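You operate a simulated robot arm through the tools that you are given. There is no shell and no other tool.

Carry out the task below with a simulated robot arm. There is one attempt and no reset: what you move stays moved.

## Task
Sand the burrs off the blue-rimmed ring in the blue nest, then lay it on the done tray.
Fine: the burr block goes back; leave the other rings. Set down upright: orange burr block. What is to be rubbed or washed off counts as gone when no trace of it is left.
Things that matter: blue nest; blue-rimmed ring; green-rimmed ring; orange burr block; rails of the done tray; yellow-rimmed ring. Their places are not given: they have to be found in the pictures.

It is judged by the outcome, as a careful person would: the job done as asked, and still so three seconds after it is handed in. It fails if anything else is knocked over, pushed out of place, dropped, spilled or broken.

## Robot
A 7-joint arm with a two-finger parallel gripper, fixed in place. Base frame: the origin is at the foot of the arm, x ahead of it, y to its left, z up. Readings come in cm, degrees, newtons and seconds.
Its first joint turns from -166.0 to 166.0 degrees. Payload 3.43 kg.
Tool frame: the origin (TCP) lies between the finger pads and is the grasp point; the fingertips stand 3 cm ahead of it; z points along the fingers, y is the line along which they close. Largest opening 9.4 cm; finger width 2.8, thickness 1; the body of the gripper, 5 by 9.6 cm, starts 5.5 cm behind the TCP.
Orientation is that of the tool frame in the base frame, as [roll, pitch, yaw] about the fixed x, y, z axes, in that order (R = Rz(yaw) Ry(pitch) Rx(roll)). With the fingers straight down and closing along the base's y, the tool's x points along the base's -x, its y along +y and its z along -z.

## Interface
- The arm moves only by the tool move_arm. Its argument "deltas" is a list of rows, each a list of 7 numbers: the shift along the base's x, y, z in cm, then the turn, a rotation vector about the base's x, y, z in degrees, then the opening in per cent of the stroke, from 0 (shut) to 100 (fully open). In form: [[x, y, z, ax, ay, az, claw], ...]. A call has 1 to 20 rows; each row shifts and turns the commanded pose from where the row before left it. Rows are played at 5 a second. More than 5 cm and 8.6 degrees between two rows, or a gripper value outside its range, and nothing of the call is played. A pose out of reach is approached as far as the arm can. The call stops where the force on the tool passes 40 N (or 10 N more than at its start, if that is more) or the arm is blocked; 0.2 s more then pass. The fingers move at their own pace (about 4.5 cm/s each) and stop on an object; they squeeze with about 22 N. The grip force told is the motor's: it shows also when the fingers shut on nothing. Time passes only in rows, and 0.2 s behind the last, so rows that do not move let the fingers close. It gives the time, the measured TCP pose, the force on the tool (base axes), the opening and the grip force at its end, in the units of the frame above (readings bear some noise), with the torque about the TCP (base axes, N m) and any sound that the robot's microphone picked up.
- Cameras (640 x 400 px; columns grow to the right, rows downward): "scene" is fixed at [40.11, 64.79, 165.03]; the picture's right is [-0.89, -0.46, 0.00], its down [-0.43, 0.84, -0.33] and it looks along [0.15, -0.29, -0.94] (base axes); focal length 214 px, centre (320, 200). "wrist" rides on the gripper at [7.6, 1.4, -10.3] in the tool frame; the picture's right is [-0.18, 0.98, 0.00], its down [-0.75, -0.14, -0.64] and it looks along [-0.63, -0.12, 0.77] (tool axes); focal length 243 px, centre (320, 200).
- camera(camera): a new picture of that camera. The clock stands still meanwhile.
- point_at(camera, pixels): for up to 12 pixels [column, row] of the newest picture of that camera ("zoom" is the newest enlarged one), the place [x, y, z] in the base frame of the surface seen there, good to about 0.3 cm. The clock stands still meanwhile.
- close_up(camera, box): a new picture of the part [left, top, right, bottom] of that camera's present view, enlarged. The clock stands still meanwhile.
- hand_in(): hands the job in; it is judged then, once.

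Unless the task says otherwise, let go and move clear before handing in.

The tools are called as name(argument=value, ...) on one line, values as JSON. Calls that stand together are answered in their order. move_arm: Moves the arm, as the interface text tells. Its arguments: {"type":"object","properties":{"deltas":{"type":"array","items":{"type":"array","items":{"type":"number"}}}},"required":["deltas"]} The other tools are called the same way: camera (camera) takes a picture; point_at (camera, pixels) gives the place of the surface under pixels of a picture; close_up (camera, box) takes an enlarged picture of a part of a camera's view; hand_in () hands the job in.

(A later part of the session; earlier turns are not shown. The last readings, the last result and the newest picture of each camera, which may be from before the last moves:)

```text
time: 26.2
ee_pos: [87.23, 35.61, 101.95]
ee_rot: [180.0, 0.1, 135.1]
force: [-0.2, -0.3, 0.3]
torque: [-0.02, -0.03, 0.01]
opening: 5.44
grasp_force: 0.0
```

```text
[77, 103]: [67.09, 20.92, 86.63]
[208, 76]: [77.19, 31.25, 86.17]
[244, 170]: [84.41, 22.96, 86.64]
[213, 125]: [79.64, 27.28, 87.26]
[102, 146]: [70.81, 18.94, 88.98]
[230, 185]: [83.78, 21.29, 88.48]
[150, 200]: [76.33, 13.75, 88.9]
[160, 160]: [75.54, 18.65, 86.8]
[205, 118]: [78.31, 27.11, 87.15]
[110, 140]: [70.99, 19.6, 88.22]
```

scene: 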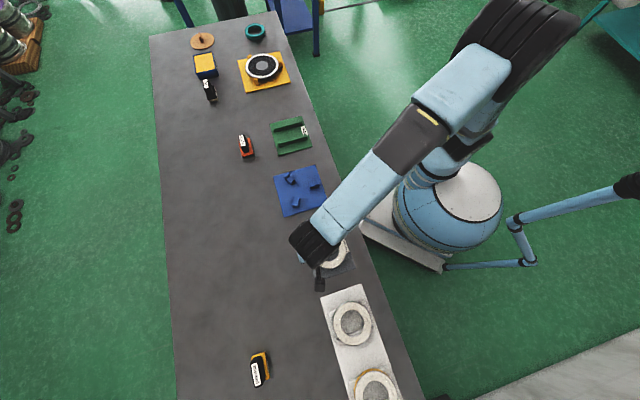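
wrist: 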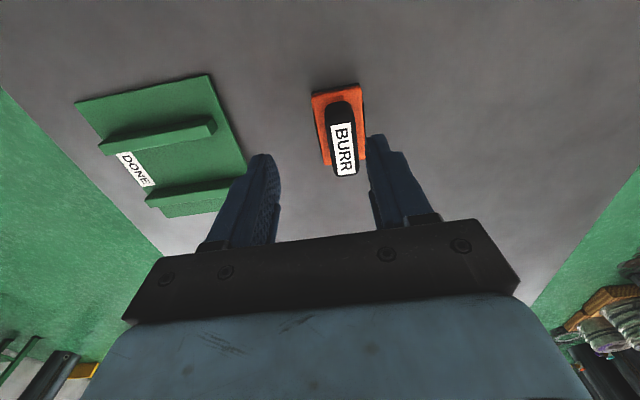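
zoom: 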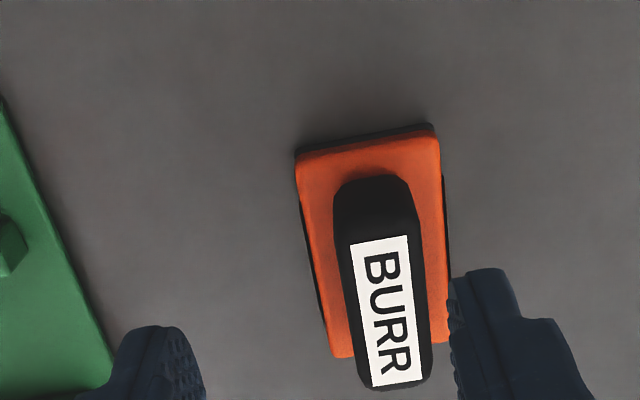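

The block's base is about 4.4 × 7.8 cm centred near (90.7, 34.5), with the handle top at z≈92.2 and base top at 88. That is about 97 cm out, just in reach; I'll first move over it at height.

move_arm(deltas=[[1.2, -0.35, -1.5, 0, 0, 0, 58], [1.2, -0.35, -1.5, 0, 0, 0, 58], [1.07, -0.3, -2, 0, 0, 0, 58], [0, 0, -1.5, 0, 0, 0, 58], [0, 0, 0, 0, 0, 0, 58]])

camera(camera="wrist")

close_up(camera="wrist", box=[220, 60, 420, 240])

```text
time: 27.4
ee_pos: [90.68, 34.71, 95.55]
ee_rot: [180.0, -0.1, 135.1]
force: [0.5, -0.4, 0.1]
torque: [0.02, -0.01, 0.0]
opening: 5.45
grasp_force: 0.0
```

```text
taken
```

wrist: 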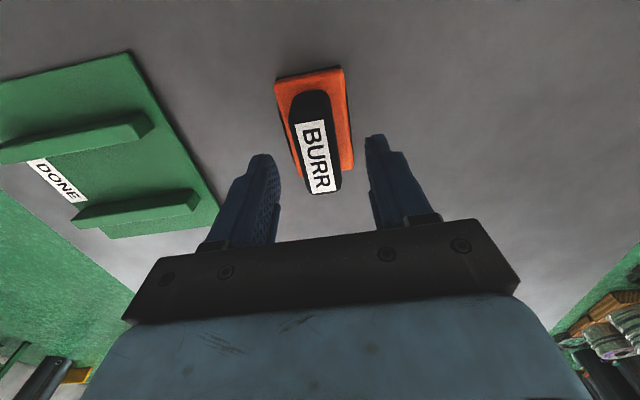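

```text
2.22 times, centred on (320, 150) of wrist
```

zoom: 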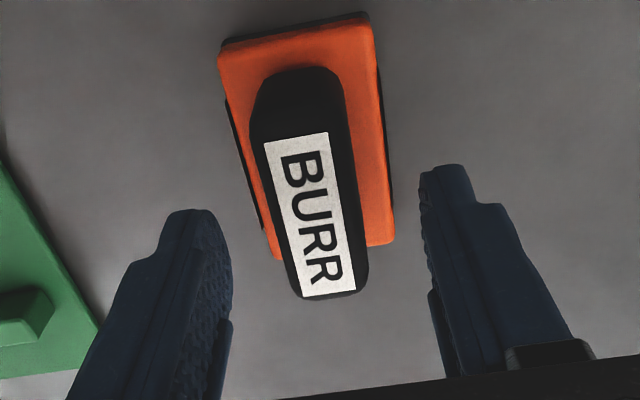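

The handle at (315,145) lies aligned between the fingers. I'll re-measure it from here before descending.

point_at(camera="zoom", pixels=[[265, 142], [328, 134], [303, 296], [355, 287], [300, 80], [310, 215], [285, 230], [348, 220], [221, 55], [368, 22], [278, 255], [392, 240]])

```text
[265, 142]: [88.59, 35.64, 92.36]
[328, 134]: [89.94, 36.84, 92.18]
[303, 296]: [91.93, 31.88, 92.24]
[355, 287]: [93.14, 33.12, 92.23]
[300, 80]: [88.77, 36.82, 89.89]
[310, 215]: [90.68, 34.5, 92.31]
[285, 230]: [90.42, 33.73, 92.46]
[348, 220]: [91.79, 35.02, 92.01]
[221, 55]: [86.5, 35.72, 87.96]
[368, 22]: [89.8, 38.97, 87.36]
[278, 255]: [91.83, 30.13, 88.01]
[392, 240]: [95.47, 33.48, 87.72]
```

The handle's mid-plane matches the TCP to 0.1 cm. I'll descend so the tips end 0.6 cm above the orange base, then close.

move_arm(deltas=[[0, 0, -1.5, 0, 0, 0, 58], [0, 0, -1.3, 0, 0, 0, 58], [0, 0, -0.8, 0, 0, 0, 58], [0, 0, -0.35, 0, 0, 0, 58], [0, 0, 0, 0, 0, 0, 58], [0, 0, 0, 0, 0, 0, 40], [0, 0, 0, 0, 0, 0, 25], [0, 0, 0, 0, 0, 0, 10], [0, 0, 0, 0, 0, 0, 0], [0, 0, 0, 0, 0, 0, 0]])

camera(camera="wrist")

```text
time: 29.6
ee_pos: [90.7, 34.63, 91.7]
ee_rot: [-180.0, -0.1, 135.1]
force: [0.1, 0.5, -0.6]
torque: [-0.03, 0.01, 0.02]
opening: 3.11
grasp_force: 22.0
```

```text
taken
```

wrist: 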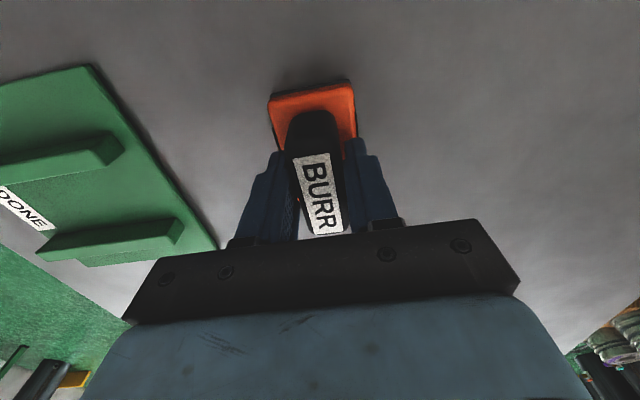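

The handle is gripped (22 N) at TCP (90.70, 34.63, 91.70) – that's the return pose to remember. I'll lift it.

move_arm(deltas=[[0, 0, 0.5, 0, 0, 0, 0], [0, 0, 1.5, 0, 0, 0, 0], [0, 0, 2.5, 0, 0, 0, 0], [0, 0, 3, 0, 0, 0, 0], [0, 0, 2.5, 0, 0, 0, 0], [0, 0, 0, 0, 0, 0, 0]])

camera(camera="wrist")

close_up(camera="scene", box=[215, 100, 315, 180])

```text
time: 31.0
ee_pos: [90.77, 34.58, 101.56]
ee_rot: [179.9, 0.0, 135.1]
force: [-0.7, -0.5, -1.0]
torque: [0.01, -0.02, 0.02]
opening: 3.13
grasp_force: 21.2
```

```text
taken
```

wrist: 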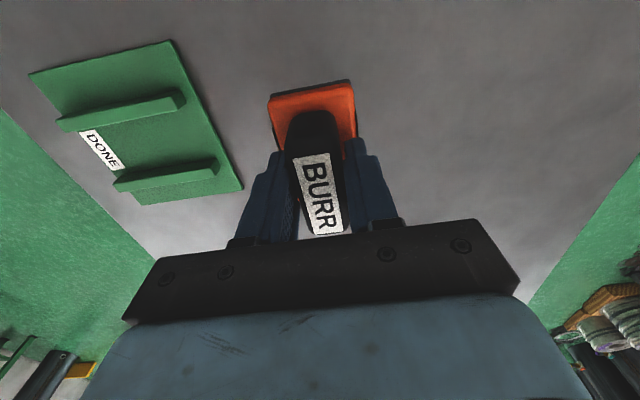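

```text
5.00 times, centred on (265, 140) of scene
```

zoom: 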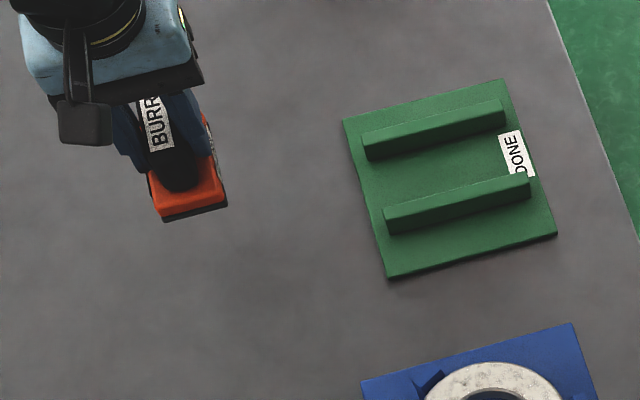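

The block is held level. While the tray is in view I'll measure the done tray, then carry the block over the nest.

point_at(camera="zoom", pixels=[[346, 121], [502, 82], [555, 236], [389, 276], [366, 143], [500, 104], [387, 215], [527, 178], [440, 110], [455, 205], [448, 165], [515, 150]])

move_arm(deltas=[[-1.5, 0.3, 0.5, 0, 0, 0, 0], [-3, 0.6, 0.5, 0, 0, 0, 0], [-3.2, 0.65, 0, 0, 0, 0, 0], [-3.2, 0.65, 0, 0, 0, 0, 0], [-3.2, 0.65, 0, 0, 0, 0, 0], [-3.2, 0.65, 0, 0, 0, 0, 0], [-3.2, 0.65, 0, 0, 0, 0, 0], [-3.0, 0.65, 0, 0, 0, 0, 0], [-2, 0.5, 0, 0, 0, 0, 0], [-1.2, 0.3, 0, 0, 0, 0, 0], [0, 0, 0, 0, 0, 0, 0]])

camera(camera="wrist")

close_up(camera="scene", box=[260, 150, 340, 220])

```text
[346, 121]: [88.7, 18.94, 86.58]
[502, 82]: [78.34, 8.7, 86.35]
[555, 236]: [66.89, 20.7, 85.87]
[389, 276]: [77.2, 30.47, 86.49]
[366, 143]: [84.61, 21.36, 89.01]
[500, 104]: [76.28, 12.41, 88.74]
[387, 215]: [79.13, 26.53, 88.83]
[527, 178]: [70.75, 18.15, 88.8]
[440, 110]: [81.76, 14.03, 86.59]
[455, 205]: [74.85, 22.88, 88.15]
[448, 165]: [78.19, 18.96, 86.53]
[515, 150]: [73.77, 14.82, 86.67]
```

```text
time: 33.4
ee_pos: [64.19, 40.18, 102.5]
ee_rot: [180.0, 0.0, 135.0]
force: [0.0, -0.8, -1.3]
torque: [-0.05, 0.0, -0.03]
opening: 3.1
grasp_force: 22.2
```

```text
taken
```

wrist: 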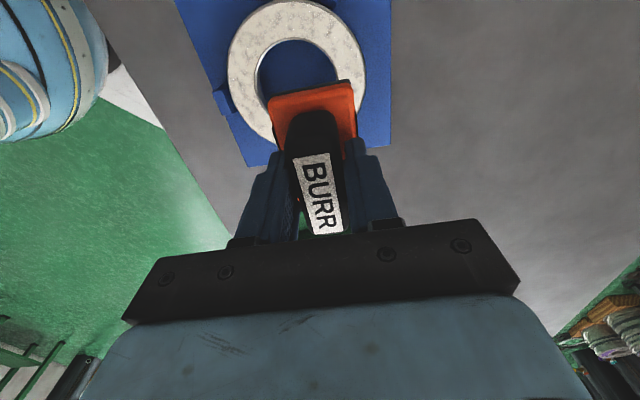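

```text
5.71 times, centred on (300, 185) of scene
```

zoom: 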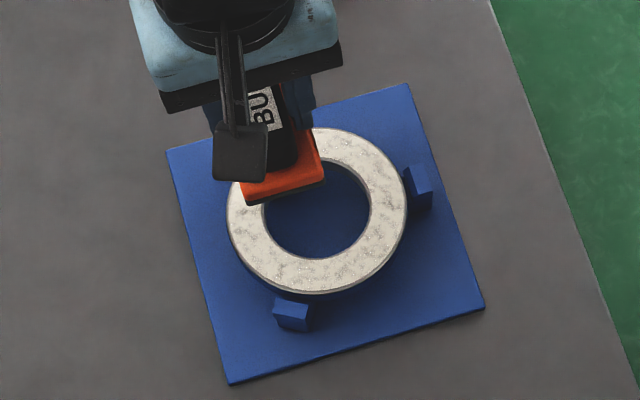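

The done tray centre is about (77.7, 19.7), rails' top 88.8. Now the block: I'll place it over the ring's 315° side (well-supported) and lower to just above the expected contact height of ~96.3.

move_arm(deltas=[[-0.57, -1.6, -1, 0, 0, 0, 0], [0, 0, -2, 0, 0, 0, 0], [0, 0, -1.5, 0, 0, 0, 0], [0, 0, -0.8, 0, 0, 0, 0], [0, 0, 0, 0, 0, 0, 0]])

camera(camera="wrist")

close_up(camera="scene", box=[260, 150, 340, 220])

```text
time: 34.6
ee_pos: [63.51, 38.67, 97.34]
ee_rot: [180.0, -0.1, 135.2]
force: [-0.2, -0.1, -0.9]
torque: [0.02, 0.01, 0.0]
opening: 3.15
grasp_force: 22.1
```

```text
taken
```

wrist: 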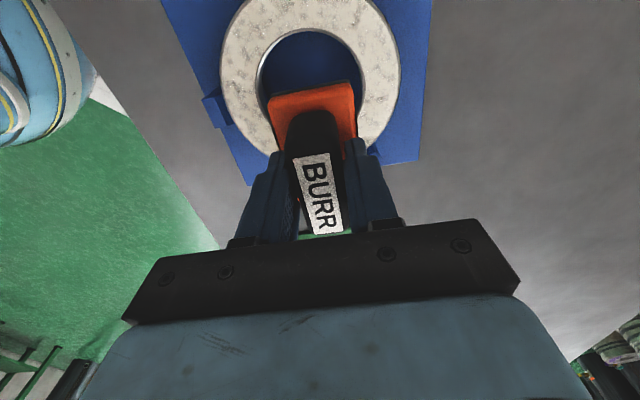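

```text
5.71 times, centred on (300, 185) of scene
```

zoom: 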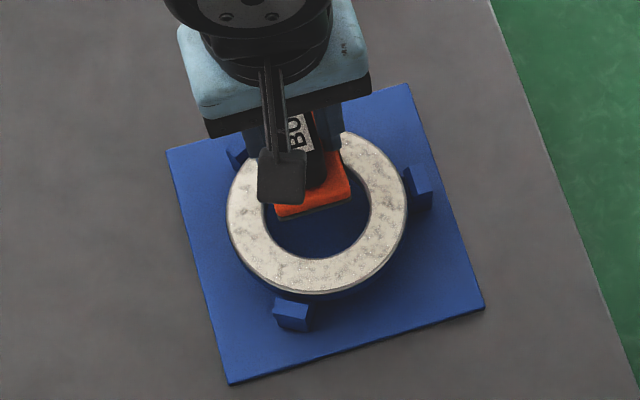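

Block hovers over the ring's wall. I'll refine the ring's centre from this view before touching.

point_at(camera="wrist", pixels=[[223, 70], [397, 75], [240, 25], [375, 25], [228, 110], [385, 120], [250, 135], [370, 5], [260, 75], [362, 75], [275, 97], [352, 85]])

move_arm(deltas=[[0, 0, -0.3, 0, 0, 0, 0], [0, 0, -0.2, 0, 0, 0, 0], [0, 0, -0.1, 0, 0, 0, 0], [0, 0, 0, 0, 0, 0, 0]])

```text
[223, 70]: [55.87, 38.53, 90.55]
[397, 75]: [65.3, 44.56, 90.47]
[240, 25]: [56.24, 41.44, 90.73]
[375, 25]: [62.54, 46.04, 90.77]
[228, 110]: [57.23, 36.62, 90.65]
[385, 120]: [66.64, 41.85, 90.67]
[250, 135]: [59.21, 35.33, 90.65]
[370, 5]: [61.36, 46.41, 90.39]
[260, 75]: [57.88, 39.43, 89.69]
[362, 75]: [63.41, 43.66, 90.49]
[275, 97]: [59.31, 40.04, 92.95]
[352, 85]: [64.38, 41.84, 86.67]
```

```text
time: 35.6
ee_pos: [63.56, 38.66, 96.64]
ee_rot: [180.0, -0.1, 135.2]
force: [0.0, -0.3, -1.1]
torque: [0.0, -0.04, -0.05]
opening: 3.1
grasp_force: 22.4
```

Ring centre about (61.35, 40.7), top z≈90.6; no contact yet at 96.64. I'll feel down in 0.1 cm steps.

move_arm(deltas=[[0, 0, -0.1, 0, 0, 0, 0], [0, 0, -0.1, 0, 0, 0, 0], [0, 0, 0, 0, 0, 0, 0]])

```text
time: 36.4
ee_pos: [63.38, 38.65, 96.51]
ee_rot: [180.0, 0.0, 135.2]
force: [-0.6, -0.2, -1.2]
torque: [-0.03, -0.03, 0.0]
opening: 3.12
grasp_force: 21.6
```

move_arm(deltas=[[0, 0, -0.1, 0, 0, 0, 0], [0, 0, 0, 0, 0, 0, 0]])

```text
time: 37.0
ee_pos: [63.58, 38.54, 96.39]
ee_rot: [180.0, 0.1, 135.2]
force: [-1.1, 0.6, -1.3]
torque: [-0.01, 0.02, 0.01]
opening: 3.1
grasp_force: 22.1
```

Still no contact at 96.39 (force unchanged at about -1.2 N, the block's weight). I'll keep stepping down.

move_arm(deltas=[[0, 0, -0.08, 0, 0, 0, 0], [0, 0, 0, 0, 0, 0, 0]])

```text
time: 37.6
ee_pos: [63.45, 38.58, 96.19]
ee_rot: [180.0, 0.0, 135.0]
force: [0.1, -0.1, -1.7]
torque: [-0.01, 0.0, 0.02]
opening: 3.14
grasp_force: 21.8
```

move_arm(deltas=[[0, 0, -0.08, 0, 0, 0, 0], [0, 0, -0.04, 0, 0, 0, 0], [0, 0, 0, 0, 0, 0, 0]])

```text
time: 38.4
ee_pos: [63.44, 38.7, 96.2]
ee_rot: [180.0, 0.1, 135.1]
force: [-0.9, -0.3, -1.0]
torque: [0.02, 0.02, 0.0]
opening: 3.14
grasp_force: 22.4
```

Still hanging free at ~96.1; continuing in small steps.

move_arm(deltas=[[0, 0, -0.1, 0, 0, 0, 0], [0, 0, 0, 0, 0, 0, 0]])

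close_up(camera="wrist", box=[200, 20, 420, 160])

```text
time: 39.0
ee_pos: [63.54, 38.67, 96.0]
ee_rot: [-180.0, 0.0, 135.0]
force: [0.5, -0.3, -2.1]
torque: [0.03, 0.02, 0.01]
opening: 3.12
grasp_force: 21.9
```

```text
2.86 times, centred on (310, 90) of wrist
```

zoom: 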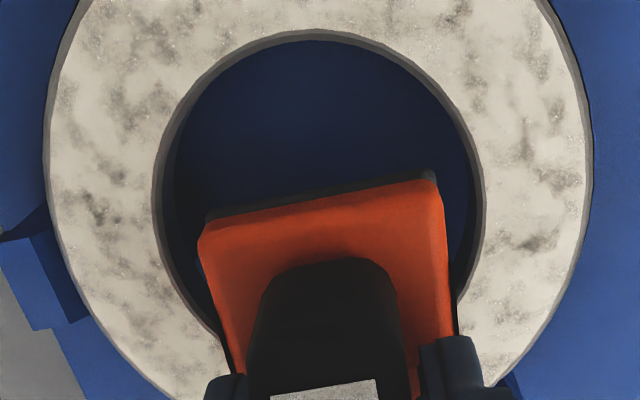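

The block's front is over the hole and its rear over the wall, as intended, with no contact yet. I'll continue down.

move_arm(deltas=[[0, 0, -0.08, 0, 0, 0, 0], [0, 0, 0, 0, 0, 0, 0]])

point_at(camera="zoom", pixels=[[205, 240], [430, 185], [300, 220], [212, 214], [320, 198], [100, 200], [540, 200]])

```text
time: 39.6
ee_pos: [63.48, 38.76, 96.02]
ee_rot: [-180.0, 0.0, 135.2]
force: [0.4, -1.0, -2.1]
torque: [-0.01, -0.01, -0.01]
opening: 3.1
grasp_force: 22.2
```

```text
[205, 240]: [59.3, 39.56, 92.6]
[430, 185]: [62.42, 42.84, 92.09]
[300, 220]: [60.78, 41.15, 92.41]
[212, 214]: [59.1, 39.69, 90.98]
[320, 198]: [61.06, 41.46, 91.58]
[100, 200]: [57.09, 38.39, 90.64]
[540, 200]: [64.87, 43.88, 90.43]
```

The block's lower edge reads about z 91 against the ring's 90.6, so contact is only a few millimetres off. Two more steps.

move_arm(deltas=[[0, 0, -0.08, 0, 0, 0, 0], [0, 0, -0.08, 0, 0, 0, 0], [0, 0, 0, 0, 0, 0, 0]])

```text
time: 40.4
ee_pos: [63.48, 38.7, 95.96]
ee_rot: [179.8, 0.0, 135.2]
force: [0.2, -1.2, 15.4]
torque: [-0.11, -0.05, -0.01]
opening: 3.16
grasp_force: 22.3
```

Contact: about 16 N. I'll ease off slightly and make a first stroke along +45°, watching the force.

move_arm(deltas=[[0, 0, 0.04, 0, 0, 0, 0], [0.45, 0.45, 0, 0, 0, 0, 0], [0.45, 0.45, 0, 0, 0, 0, 0], [0.45, 0.45, 0, 0, 0, 0, 0], [0, 0, 0, 0, 0, 0, 0]])

close_up(camera="wrist", box=[180, 0, 420, 160])

```text
time: 41.6
ee_pos: [64.69, 39.89, 95.95]
ee_rot: [-180.0, 0.0, 135.1]
force: [-4.6, -4.1, 17.5]
torque: [0.02, 0.16, 0.04]
opening: 3.14
grasp_force: 22.3
```

```text
2.50 times, centred on (300, 80) of wrist
```

zoom: 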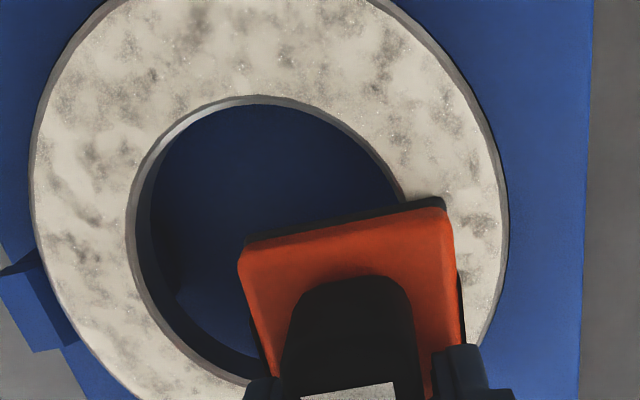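

Contact 17.5 N with about 6 N of friction, and the ring is steady. I'll ease slightly, finish this stroke and come back, then look at what has been removed.

move_arm(deltas=[[0.45, 0.45, 0.02, 0, 0, 0, 0], [0.45, 0.45, 0, 0, 0, 0, 0], [-0.45, -0.45, 0, 0, 0, 0, 0], [-0.45, -0.45, 0, 0, 0, 0, 0], [-0.45, -0.45, 0, 0, 0, 0, 0], [-0.45, -0.45, 0, 0, 0, 0, 0], [-0.45, -0.45, 0, 0, 0, 0, 0], [0, 0, 0, 0, 0, 0, 0]])

close_up(camera="wrist", box=[180, 0, 420, 160])

close_up(camera="scene", box=[260, 150, 340, 220])

```text
time: 43.4
ee_pos: [63.48, 38.62, 95.91]
ee_rot: [-180.0, 0.0, 135.1]
force: [1.2, 2.2, 12.7]
torque: [-0.03, -0.11, 0.01]
opening: 3.11
grasp_force: 22.6
```

```text
2.50 times, centred on (300, 80) of wrist
```

zoom: 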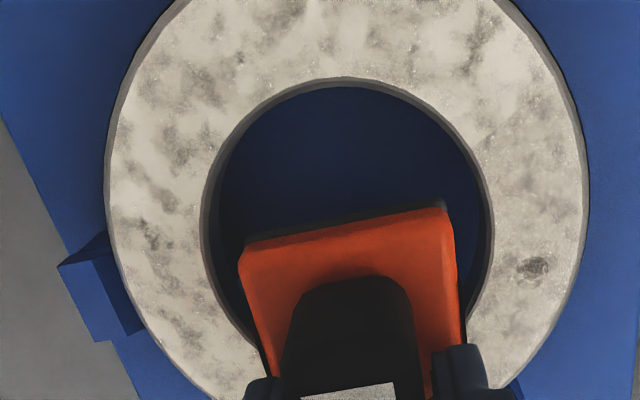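

```text
5.71 times, centred on (300, 185) of scene
```

zoom: 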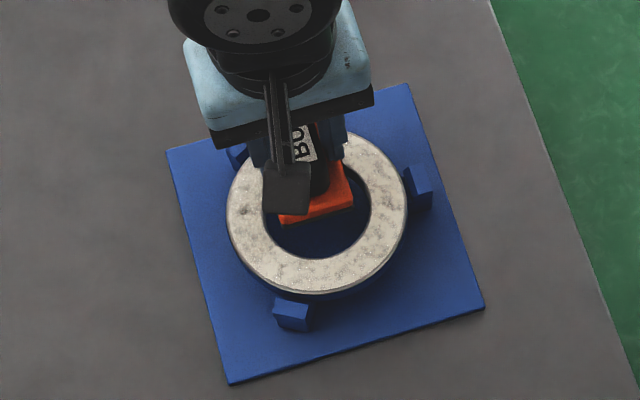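

The swept part near (500,300) looks cleaner, though a spot at (533,265) remains; force is 13 N. I'll sweep to the other side and back, then inspect.

move_arm(deltas=[[-0.45, -0.45, 0.01, 0, 0, 0, 0], [-0.45, -0.45, 0, 0, 0, 0, 0], [-0.45, -0.45, 0, 0, 0, 0, 0], [-0.45, -0.45, 0, 0, 0, 0, 0], [-0.45, -0.45, 0, 0, 0, 0, 0], [0, 0, 0, 0, 0, 0, 0]])

close_up(camera="wrist", box=[200, 0, 480, 160])

```text
time: 44.8
ee_pos: [61.12, 36.44, 95.86]
ee_rot: [-179.9, 0.0, 135.2]
force: [1.3, 0.3, 9.1]
torque: [0.0, -0.03, 0.0]
opening: 3.11
grasp_force: 22.2
```

```text
2.29 times, centred on (340, 80) of wrist
```

zoom: 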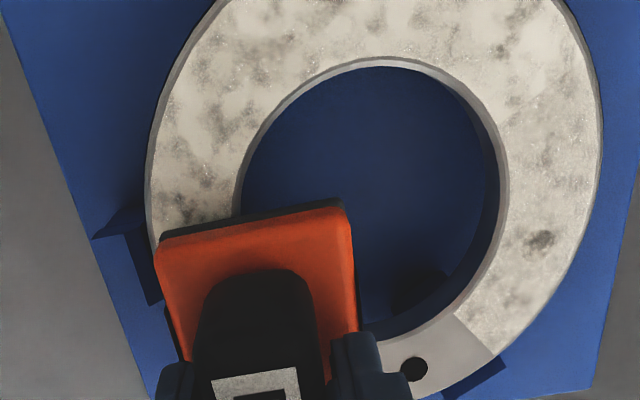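

A clean sector now shows at (430,360) with a sharp boundary at (475,335), so rubbing works sector by sector. I'll continue with full strokes along this line.

move_arm(deltas=[[0.5, 0.5, 0, 0, 0, 0, 0], [0.5, 0.5, 0, 0, 0, 0, 0], [0.5, 0.5, 0, 0, 0, 0, 0], [0.5, 0.5, 0, 0, 0, 0, 0], [0.5, 0.5, 0, 0, 0, 0, 0], [0.5, 0.5, 0, 0, 0, 0, 0], [0.5, 0.5, 0, 0, 0, 0, 0], [0.5, 0.5, 0, 0, 0, 0, 0], [0.5, 0.5, 0, 0, 0, 0, 0], [0, 0, 0, 0, 0, 0, 0]])

close_up(camera="wrist", box=[150, 0, 430, 160])

close_up(camera="scene", box=[260, 150, 340, 220])

```text
time: 47.0
ee_pos: [65.68, 40.97, 95.88]
ee_rot: [179.9, 0.0, 135.0]
force: [0.0, -1.7, 4.4]
torque: [-0.01, 0.01, 0.02]
opening: 3.11
grasp_force: 22.1
```

```text
2.29 times, centred on (290, 80) of wrist
```

zoom: 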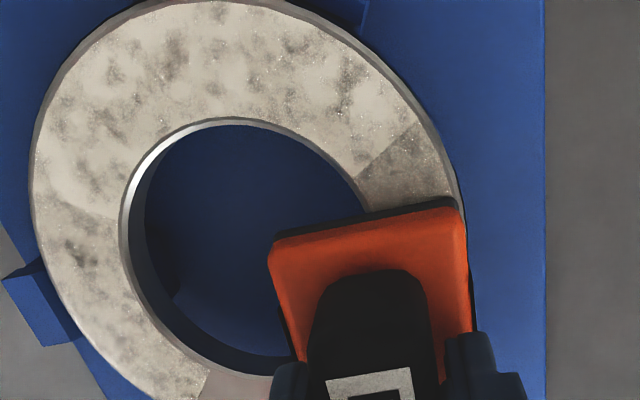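

```text
5.71 times, centred on (300, 185) of scene
```

zoom: 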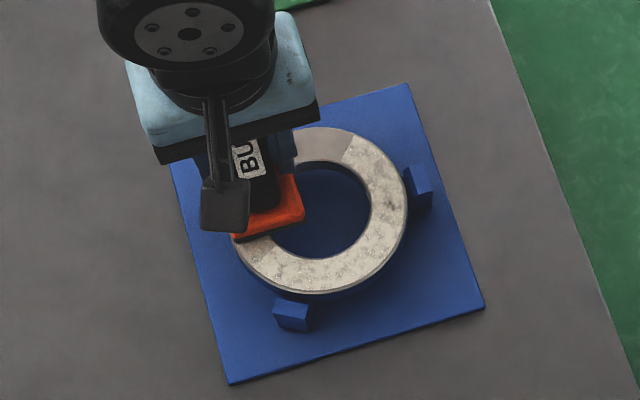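

The clean region grows on both sides; the force has fallen to 4.4 N. I'll press 0.02 cm lower and rub along the 45° side of the ring toward the 105° jaw.

move_arm(deltas=[[-0.42, 0.42, -0.02, 0, 0, 0, 0], [-0.42, 0.42, 0, 0, 0, 0, 0], [-0.42, 0.42, 0, 0, 0, 0, 0], [-0.42, 0.42, 0, 0, 0, 0, 0], [-0.42, 0.42, 0, 0, 0, 0, 0], [-0.42, 0.42, 0, 0, 0, 0, 0], [-0.42, 0.42, 0, 0, 0, 0, 0], [0, 0, 0, 0, 0, 0, 0]])

close_up(camera="scene", box=[260, 150, 340, 220])

```text
time: 48.8
ee_pos: [62.82, 43.78, 95.92]
ee_rot: [-179.9, 0.0, 135.1]
force: [2.1, -1.6, 10.5]
torque: [0.02, -0.02, -0.01]
opening: 3.14
grasp_force: 21.9
```

```text
5.71 times, centred on (300, 185) of scene
```

zoom: 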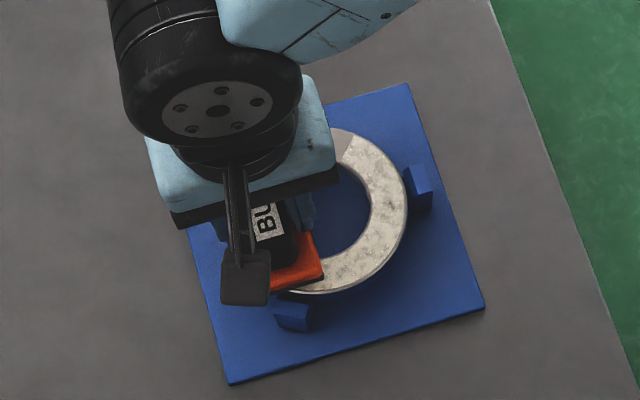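

Force steady at 10.5 N. I'll continue to the 105° jaw and then sweep across the far-left half toward the 165° side.

move_arm(deltas=[[-0.45, 0.45, 0, 0, 0, 0, 0], [-0.45, 0.45, 0, 0, 0, 0, 0], [-0.45, 0.45, 0, 0, 0, 0, 0], [-0.4, -0.4, 0, 0, 0, 0, 0], [-0.4, -0.4, 0, 0, 0, 0, 0], [-0.4, -0.4, 0, 0, 0, 0, 0], [-0.4, -0.4, 0, 0, 0, 0, 0], [-0.4, -0.4, 0, 0, 0, 0, 0], [-0.4, -0.4, 0, 0, 0, 0, 0], [0, 0, 0, 0, 0, 0, 0]])

close_up(camera="scene", box=[260, 150, 340, 220])

camera(camera="wrist")

```text
time: 51.0
ee_pos: [58.98, 42.79, 95.91]
ee_rot: [-179.9, 0.0, 135.0]
force: [1.6, 1.9, 10.3]
torque: [-0.03, 0.05, 0.0]
opening: 3.12
grasp_force: 22.4
```

```text
5.71 times, centred on (300, 185) of scene
```

zoom: 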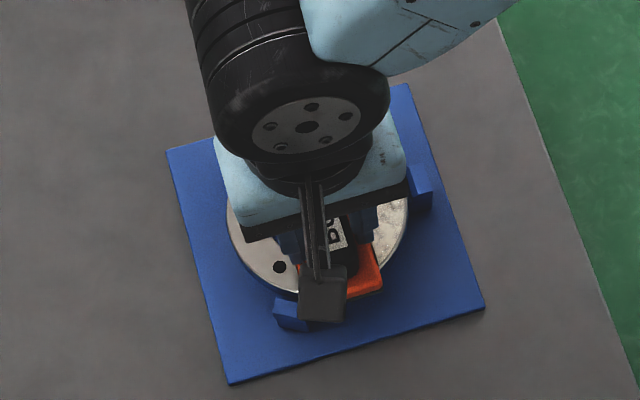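

```text
taken
```

wrist: 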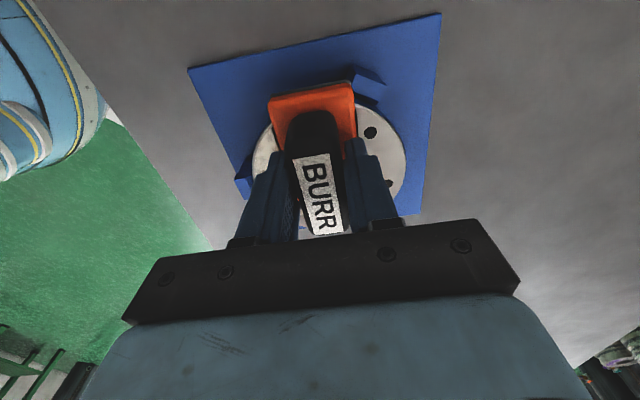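

The cleaned ring shows dark bolt holes ((371,132) in the wrist picture); force 10 N. I'll carry on to the 165° side and back along the robot side.

move_arm(deltas=[[-0.42, -0.42, 0, 0, 0, 0, 0], [-0.42, -0.42, 0, 0, 0, 0, 0], [-0.42, -0.42, 0, 0, 0, 0, 0], [-0.42, -0.42, 0, 0, 0, 0, 0], [-0.42, -0.42, 0, 0, 0, 0, 0], [0.42, -0.42, 0, 0, 0, 0, 0], [0.42, -0.42, 0, 0, 0, 0, 0], [0.42, -0.42, 0, 0, 0, 0, 0], [0.42, -0.42, 0, 0, 0, 0, 0], [0.42, -0.42, 0, 0, 0, 0, 0], [0, 0, 0, 0, 0, 0, 0]])

close_up(camera="scene", box=[260, 150, 340, 220])

camera(camera="wrist")

```text
time: 53.4
ee_pos: [58.92, 38.61, 96.04]
ee_rot: [-180.0, -0.1, 135.1]
force: [-1.4, 0.8, 2.8]
torque: [0.0, 0.0, -0.01]
opening: 3.1
grasp_force: 22.3
```

```text
5.71 times, centred on (300, 185) of scene
```

zoom: 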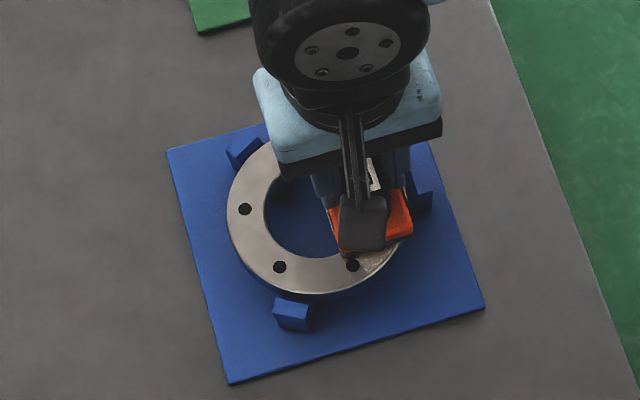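

```text
taken
```

wrist: 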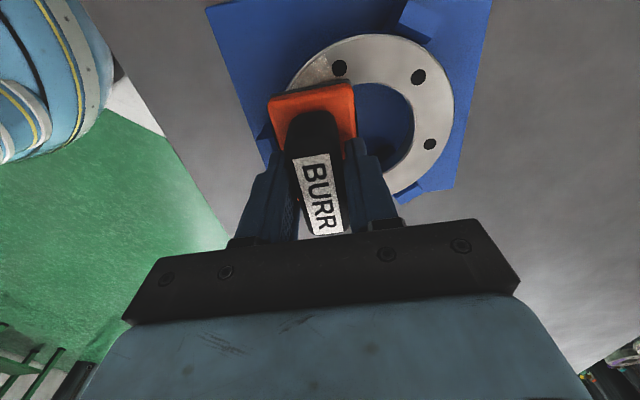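

Most of the ring is clean; the part near (375,262) in the scene close-up is still mottled and force is only 2.8 N. I'll press 0.03 cm more and rub back and forth along the robot side.

move_arm(deltas=[[-0.42, 0.42, -0.03, 0, 0, 0, 0], [-0.42, 0.42, 0, 0, 0, 0, 0], [-0.42, 0.42, 0, 0, 0, 0, 0], [-0.42, 0.42, 0, 0, 0, 0, 0], [0.42, -0.42, 0, 0, 0, 0, 0], [0.42, -0.42, 0, 0, 0, 0, 0], [0.42, -0.42, 0, 0, 0, 0, 0], [0.42, -0.42, 0, 0, 0, 0, 0], [0.42, -0.42, 0, 0, 0, 0, 0], [0.42, -0.42, 0, 0, 0, 0, 0], [0.42, -0.42, 0, 0, 0, 0, 0], [0, 0, 0, 0, 0, 0, 0]])

close_up(camera="scene", box=[260, 150, 340, 220])

close_up(camera="wrist", box=[180, 0, 480, 200])

```text
time: 56.0
ee_pos: [60.27, 37.37, 95.86]
ee_rot: [-180.0, 0.1, 135.1]
force: [-3.5, 3.0, 15.6]
torque: [0.02, 0.03, 0.0]
opening: 3.1
grasp_force: 21.5
```

```text
5.71 times, centred on (300, 185) of scene
```

zoom: 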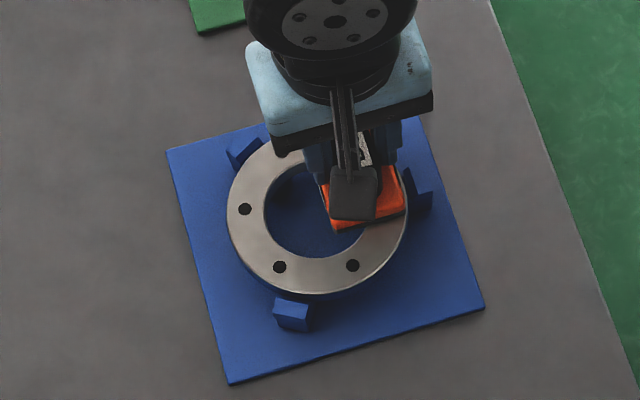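

```text
2.00 times, centred on (330, 100) of wrist
```

zoom: 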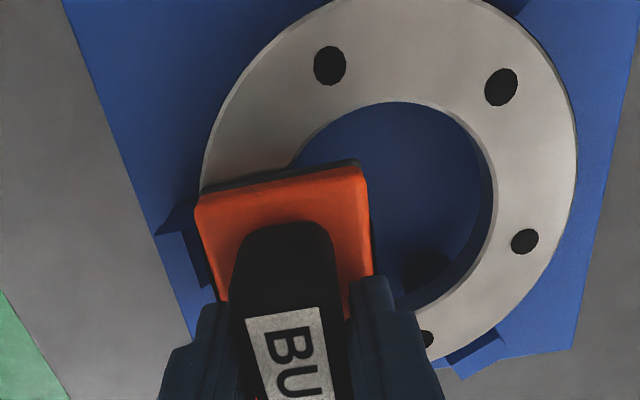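

All visible parts are now clean metal. I'll rub the last part under the block out to the 285° side, come back, then lift and inspect.

move_arm(deltas=[[0.42, -0.42, 0.02, 0, 0, 0, 0], [0.42, -0.42, 0, 0, 0, 0, 0], [0.42, -0.42, 0, 0, 0, 0, 0], [-0.42, 0.42, 0, 0, 0, 0, 0], [-0.42, 0.42, 0, 0, 0, 0, 0], [-0.42, 0.42, 0, 0, 0, 0, 0], [-0.42, 0.42, 0, 0, 0, 0, 0], [0, 0, 0.3, 0, 0, 0, 0], [0, 0, 2, 0, 0, 0, 0], [1, -1, 4, 0, 0, 0, 0], [3, -3, 2, 0, 0, 0, 0], [0, 0, 0, 0, 0, 0, 0]])

camera(camera="wrist")

close_up(camera="wrist", box=[150, 0, 470, 160])

close_up(camera="scene", box=[260, 150, 340, 220])

```text
time: 58.6
ee_pos: [63.82, 33.58, 104.23]
ee_rot: [180.0, -0.1, 135.1]
force: [-0.4, -0.5, -1.4]
torque: [0.01, 0.02, -0.01]
opening: 3.13
grasp_force: 21.7
```

```text
taken
```

wrist: 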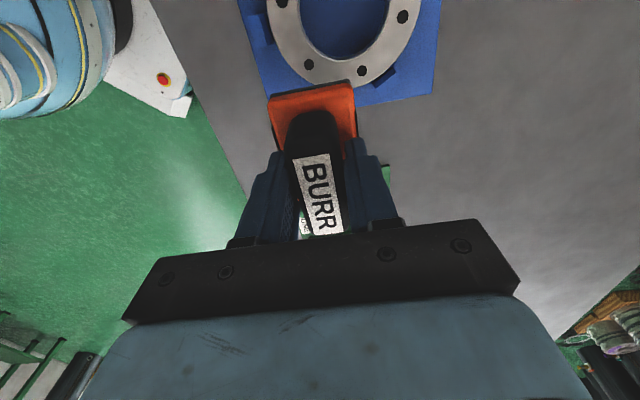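

```text
2.00 times, centred on (310, 80) of wrist
```

zoom: 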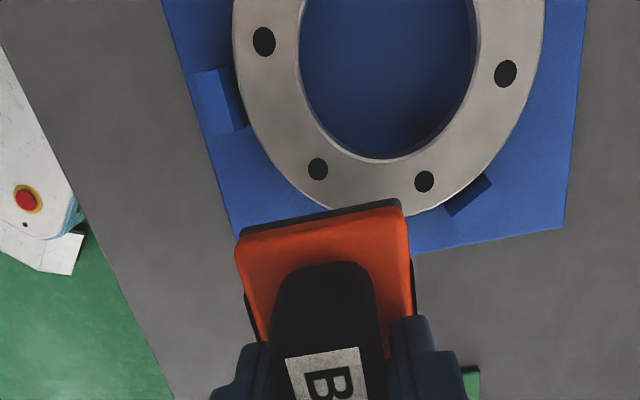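

```text
5.71 times, centred on (300, 185) of scene
```

zoom: 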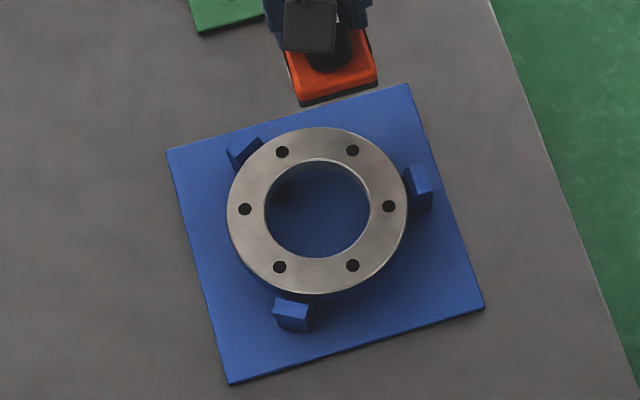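

The ring now looks like clean metal with six bolt holes. I'll enlarge it further to be sure no trace is left before returning the block.

close_up(camera="scene", box=[286, 170, 314, 190])

move_arm(deltas=[[2.5, -2.5, 1, 0, 0, 0, 0], [2.5, -2.5, 0, 0, 0, 0, 0], [0, 0, 0, 0, 0, 0, 0]])

close_up(camera="scene", box=[284, 168, 318, 194])

```text
16.00 times, centred on (300, 180) of scene
```

zoom: 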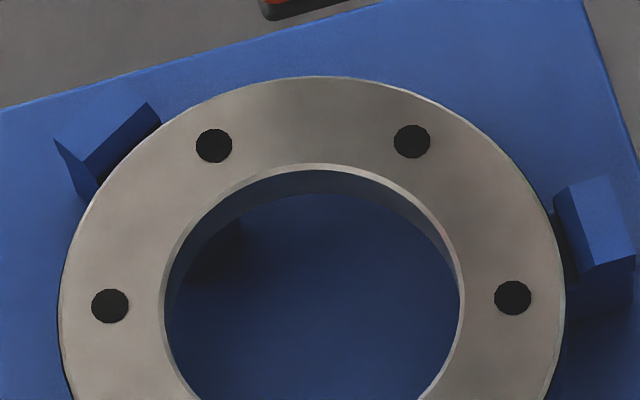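

```text
time: 59.4
ee_pos: [68.91, 28.63, 105.23]
ee_rot: [180.0, 0.0, 135.0]
force: [-0.1, -0.6, -1.2]
torque: [0.02, 0.01, -0.02]
opening: 3.11
grasp_force: 21.8
```

```text
15.38 times, centred on (301, 181) of scene
```

zoom: 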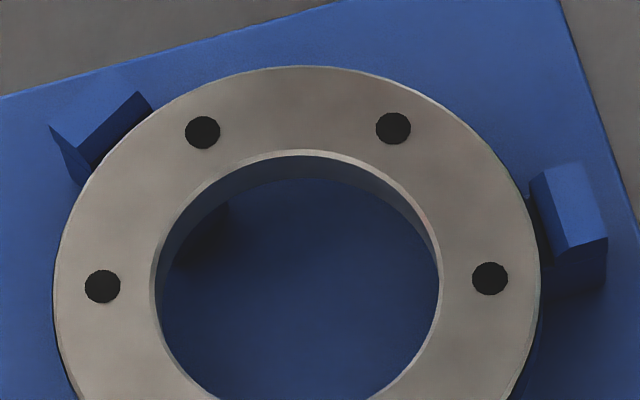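

close_up(camera="scene", box=[284, 178, 318, 204])

```text
15.38 times, centred on (301, 191) of scene
```

zoom: 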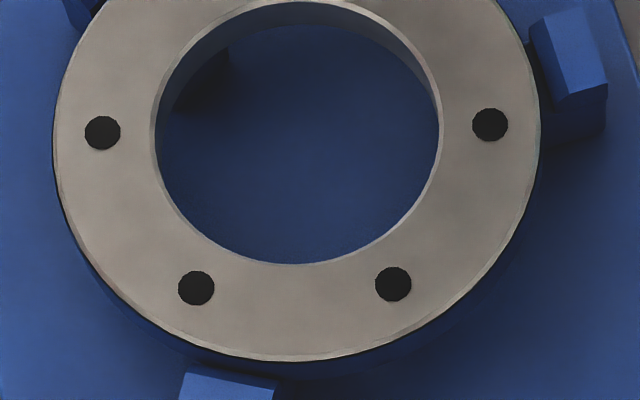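

The whole face is clean metal with no mottling left. I'll return the block to above its original place.

move_arm(deltas=[[1.5, 0.4, 0, 0, 0, 0, 0], [2.5, 0.7, 0, 0, 0, 0, 0], [2.9, 0.8, 0, 0, 0, 0, 0], [2.9, 0.8, -0.5, 0, 0, 0, 0], [2.9, 0.8, -0.5, 0, 0, 0, 0], [2.9, 0.8, -1, 0, 0, 0, 0], [2.9, 0.8, -1, 0, 0, 0, 0], [2.0, 0.55, -1, 0, 0, 0, 0], [1.29, 0.35, -1, 0, 0, 0, 0], [0, 0, -2.5, 0, 0, 0, 0], [0, 0, -2.5, 0, 0, 0, 0], [0, 0, -2, 0, 0, 0, 0], [0, 0, 0, 0, 0, 0, 0]])

camera(camera="wrist")

```text
time: 62.2
ee_pos: [90.64, 34.86, 93.08]
ee_rot: [179.9, 0.0, 135.1]
force: [0.4, 0.0, -1.2]
torque: [-0.02, -0.01, 0.01]
opening: 3.11
grasp_force: 21.8
```

```text
taken
```

wrist: 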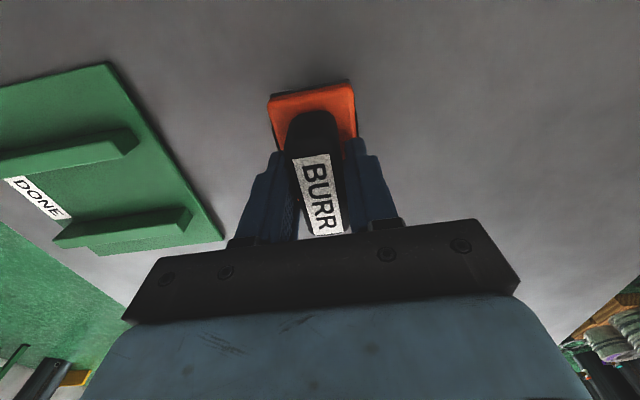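

The block is 1.4 cm above its place and level. I'll correct by (0.05, -0.2) and lower with small steps to contact.

move_arm(deltas=[[0.05, -0.2, -0.4, 0, 0, 0, 0], [0, 0, -0.4, 0, 0, 0, 0], [0, 0, -0.2, 0, 0, 0, 0], [0, 0, -0.1, 0, 0, 0, 0], [0, 0, -0.1, 0, 0, 0, 0], [0, 0, 0, 0, 0, 0, 0]])

```text
time: 63.6
ee_pos: [90.8, 34.52, 91.91]
ee_rot: [180.0, 0.0, 135.1]
force: [-0.3, 0.7, -1.1]
torque: [-0.03, 0.01, 0.02]
opening: 3.11
grasp_force: 21.5
```

move_arm(deltas=[[0, 0, -0.1, 0, 0, 0, 0], [0, 0, -0.08, 0, 0, 0, 0], [0, 0, 0, 0, 0, 0, 0]])

```text
time: 64.4
ee_pos: [90.78, 34.5, 91.68]
ee_rot: [180.0, 0.0, 135.1]
force: [0.1, 0.2, -1.3]
torque: [0.01, 0.04, 0.0]
opening: 3.11
grasp_force: 22.1
```

Still just the block's own weight at 91.68; a little further down.

move_arm(deltas=[[0, 0, -0.08, 0, 0, 0, 0], [0, 0, -0.05, 0, 0, 0, 0], [0, 0, 0, 0, 0, 0, 0]])

```text
time: 65.2
ee_pos: [90.64, 34.58, 91.5]
ee_rot: [-180.0, 0.0, 135.1]
force: [0.5, -1.0, -1.3]
torque: [0.0, -0.02, 0.02]
opening: 3.11
grasp_force: 21.9
```

move_arm(deltas=[[0, 0, -0.07, 0, 0, 0, 0], [0, 0, -0.07, 0, 0, 0, 0], [0, 0, 0, 0, 0, 0, 0]])

close_up(camera="scene", box=[220, 120, 270, 170])

```text
time: 66.0
ee_pos: [90.8, 34.5, 91.36]
ee_rot: [-180.0, -0.1, 135.1]
force: [-0.3, -1.2, -1.7]
torque: [-0.01, -0.01, -0.02]
opening: 3.12
grasp_force: 22.3
```

```text
8.00 times, centred on (245, 145) of scene
```

zoom: 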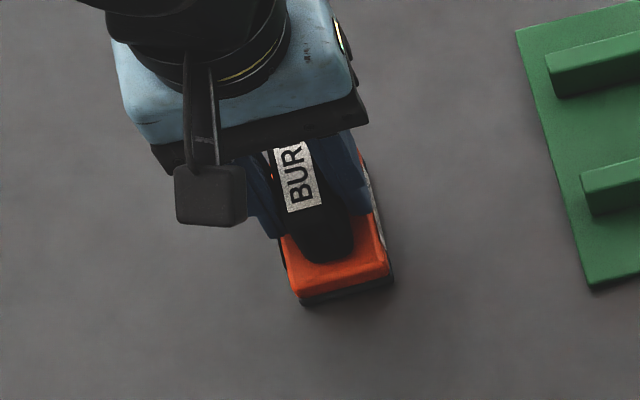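

No contact yet, so the block has slid up a few millimetres in the grip while rubbing. I'll keep feeling down for the table.

move_arm(deltas=[[0, 0, -0.07, 0, 0, 0, 0], [0, 0, -0.07, 0, 0, 0, 0], [0, 0, 0, 0, 0, 0, 0]])

```text
time: 66.8
ee_pos: [90.67, 34.37, 91.49]
ee_rot: [179.9, 0.0, 135.1]
force: [3.6, 2.5, 10.7]
torque: [-0.01, 0.07, -0.02]
opening: 3.09
grasp_force: 21.7
```

The block is on the table (10.7 N). I'll ease off slightly, open the fingers and rise clear.

move_arm(deltas=[[0, 0, 0.05, 0, 0, 0, 0], [0, 0, 0, 0, 0, 0, 36], [0, 0, 0, 0, 0, 0, 45], [0, 0, 0, 0, 0, 0, 58], [0, 0, 0, 0, 0, 0, 58], [0, 0, 1, 0, 0, 0, 58], [0, 0, 2, 0, 0, 0, 58], [0, 0, 3, 0, 0, 0, 58], [0, 0, 4, 0, 0, 0, 58], [0, 0, 0, 0, 0, 0, 58]])

camera(camera="wrist")

close_up(camera="wrist", box=[220, 40, 420, 180])

point_at(camera="zoom", pixels=[[285, 137], [412, 115], [320, 330], [432, 315], [380, 300], [360, 200]])

```text
time: 69.0
ee_pos: [90.79, 34.65, 101.36]
ee_rot: [-180.0, 0.0, 135.0]
force: [-0.1, -0.5, -0.1]
torque: [-0.03, 0.02, 0.02]
opening: 5.46
grasp_force: 0.0
```

```text
taken
```

wrist: 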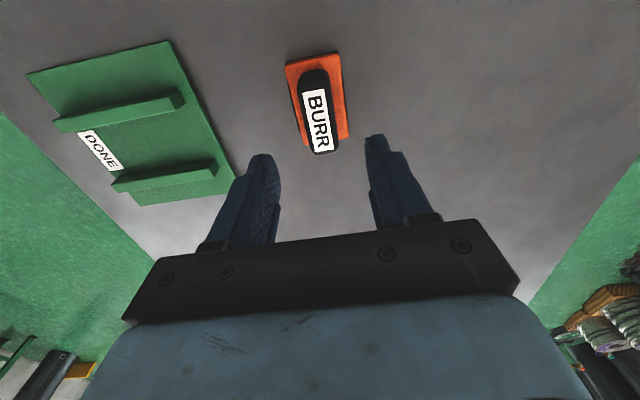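

```text
2.86 times, centred on (320, 110) of wrist
```

zoom: 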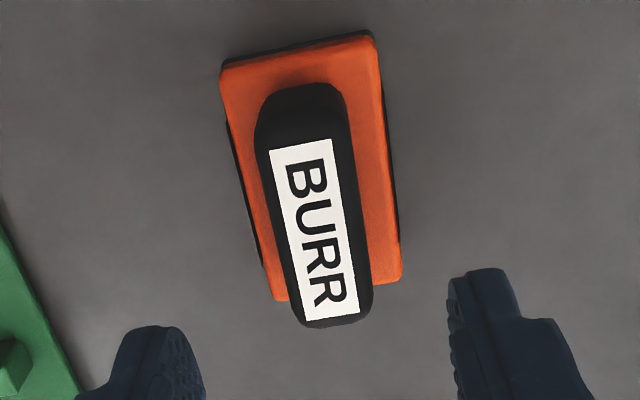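

```text
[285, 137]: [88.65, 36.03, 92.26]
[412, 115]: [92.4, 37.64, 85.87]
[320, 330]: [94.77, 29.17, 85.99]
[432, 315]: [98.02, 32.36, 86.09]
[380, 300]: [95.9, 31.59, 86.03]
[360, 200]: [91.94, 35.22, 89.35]
```

The block stands upright at its old place (label corner within 0.2 cm). I'll go back above the ring's 45° side in the nest.

move_arm(deltas=[[-2.9, 1.03, 0, 0, 0, 0, 60], [-2.9, 1.03, 0, 0, 0, 0, 60], [-2.9, 1.03, 0, 0, 0, 0, 60], [-2.9, 1.03, 0, 0, 0, 0, 60], [-2.9, 1.03, 0, 0, 0, 0, 60], [-2.9, 1.03, 0, 0, 0, 0, 60], [-2.9, 1.03, 0, 0, 0, 0, 60], [-2.9, 1.03, 0, 0, 0, 0, 60], [-2.85, 1.03, -0.5, 0, 0, 0, 60], [0, 0, -0.5, 0, 0, 0, 60], [0, 0, 0, 0, 0, 0, 60]])

camera(camera="wrist")

close_up(camera="wrist", box=[160, 0, 400, 180])

```text
time: 71.4
ee_pos: [64.52, 43.71, 100.46]
ee_rot: [180.0, 0.0, 135.1]
force: [-0.5, 0.5, -2.1]
torque: [0.01, 0.0, 0.01]
opening: 5.64
grasp_force: 0.0
```

```text
taken
```

wrist: 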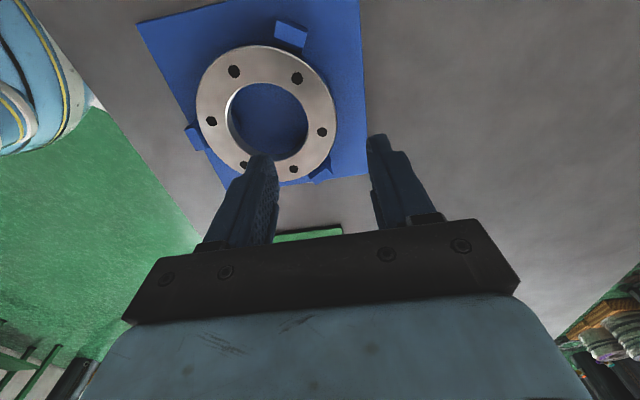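

```text
2.22 times, centred on (280, 90) of wrist
```

zoom: 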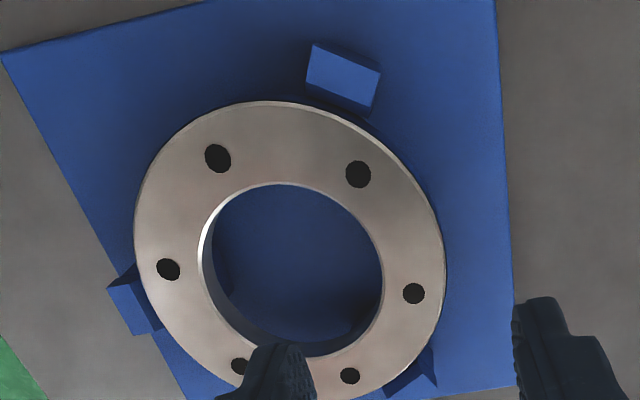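

The ring lies clean in the nest with its holes visible. I'll measure hole positions and edges for the exact centre.

point_at(camera="zoom", pixels=[[218, 158], [358, 174], [168, 269], [413, 293], [240, 366], [350, 376], [138, 235], [442, 250], [270, 105], [395, 150], [160, 165], [340, 390]])

```text
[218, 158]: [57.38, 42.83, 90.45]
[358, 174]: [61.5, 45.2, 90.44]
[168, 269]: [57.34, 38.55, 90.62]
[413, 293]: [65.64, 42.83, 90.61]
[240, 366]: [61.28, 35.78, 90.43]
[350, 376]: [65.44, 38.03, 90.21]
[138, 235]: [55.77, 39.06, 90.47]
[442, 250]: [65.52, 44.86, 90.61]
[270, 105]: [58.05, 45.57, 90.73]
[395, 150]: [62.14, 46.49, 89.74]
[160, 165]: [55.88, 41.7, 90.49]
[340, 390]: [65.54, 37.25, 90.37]
```

The six holes give the centre (61.43, 40.54), so the TCP is already right over the wall at 45°. I'll descend and close.

move_arm(deltas=[[0.05, 0, -2.5, 0, 0, 0, 60], [0, 0, -2.5, 0, 0, 0, 60], [0, 0, -2, 0, 0, 0, 60], [0, 0, -1.5, 0, 0, 0, 60], [0, 0, -0.8, 0, 0, 0, 60], [0, 0, -0.4, 0, 0, 0, 60], [0, 0, 0, 0, 0, 0, 60]])

camera(camera="wrist")

```text
time: 73.0
ee_pos: [64.7, 43.91, 90.72]
ee_rot: [-180.0, 0.0, 135.2]
force: [0.7, -0.4, -0.8]
torque: [0.01, -0.03, 0.05]
opening: 5.66
grasp_force: 0.1
```

```text
taken
```

wrist: 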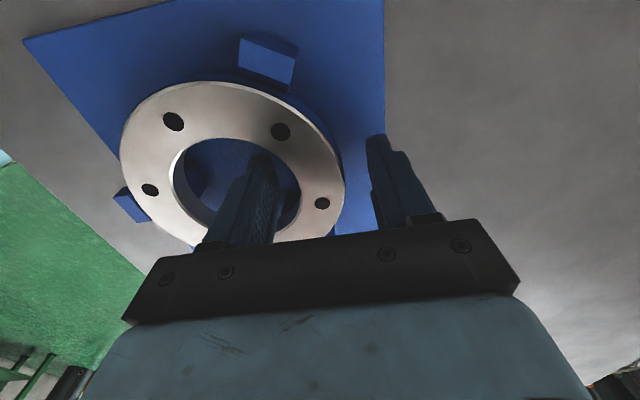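

Both fingers straddle the wall with no contact. I'll nudge inward 0.15 cm and close.

move_arm(deltas=[[-0.1, -0.12, 0, 0, 0, 0, 50], [0, 0, 0, 0, 0, 0, 42], [0, 0, 0, 0, 0, 0, 34], [0, 0, 0, 0, 0, 0, 20], [0, 0, 0, 0, 0, 0, 0], [0, 0, 0, 0, 0, 0, 0]])

```text
time: 74.4
ee_pos: [64.55, 43.74, 90.75]
ee_rot: [-179.9, 0.0, 135.1]
force: [3.0, 1.5, 0.6]
torque: [0.1, -0.08, 0.04]
opening: 3.24
grasp_force: 22.3
```

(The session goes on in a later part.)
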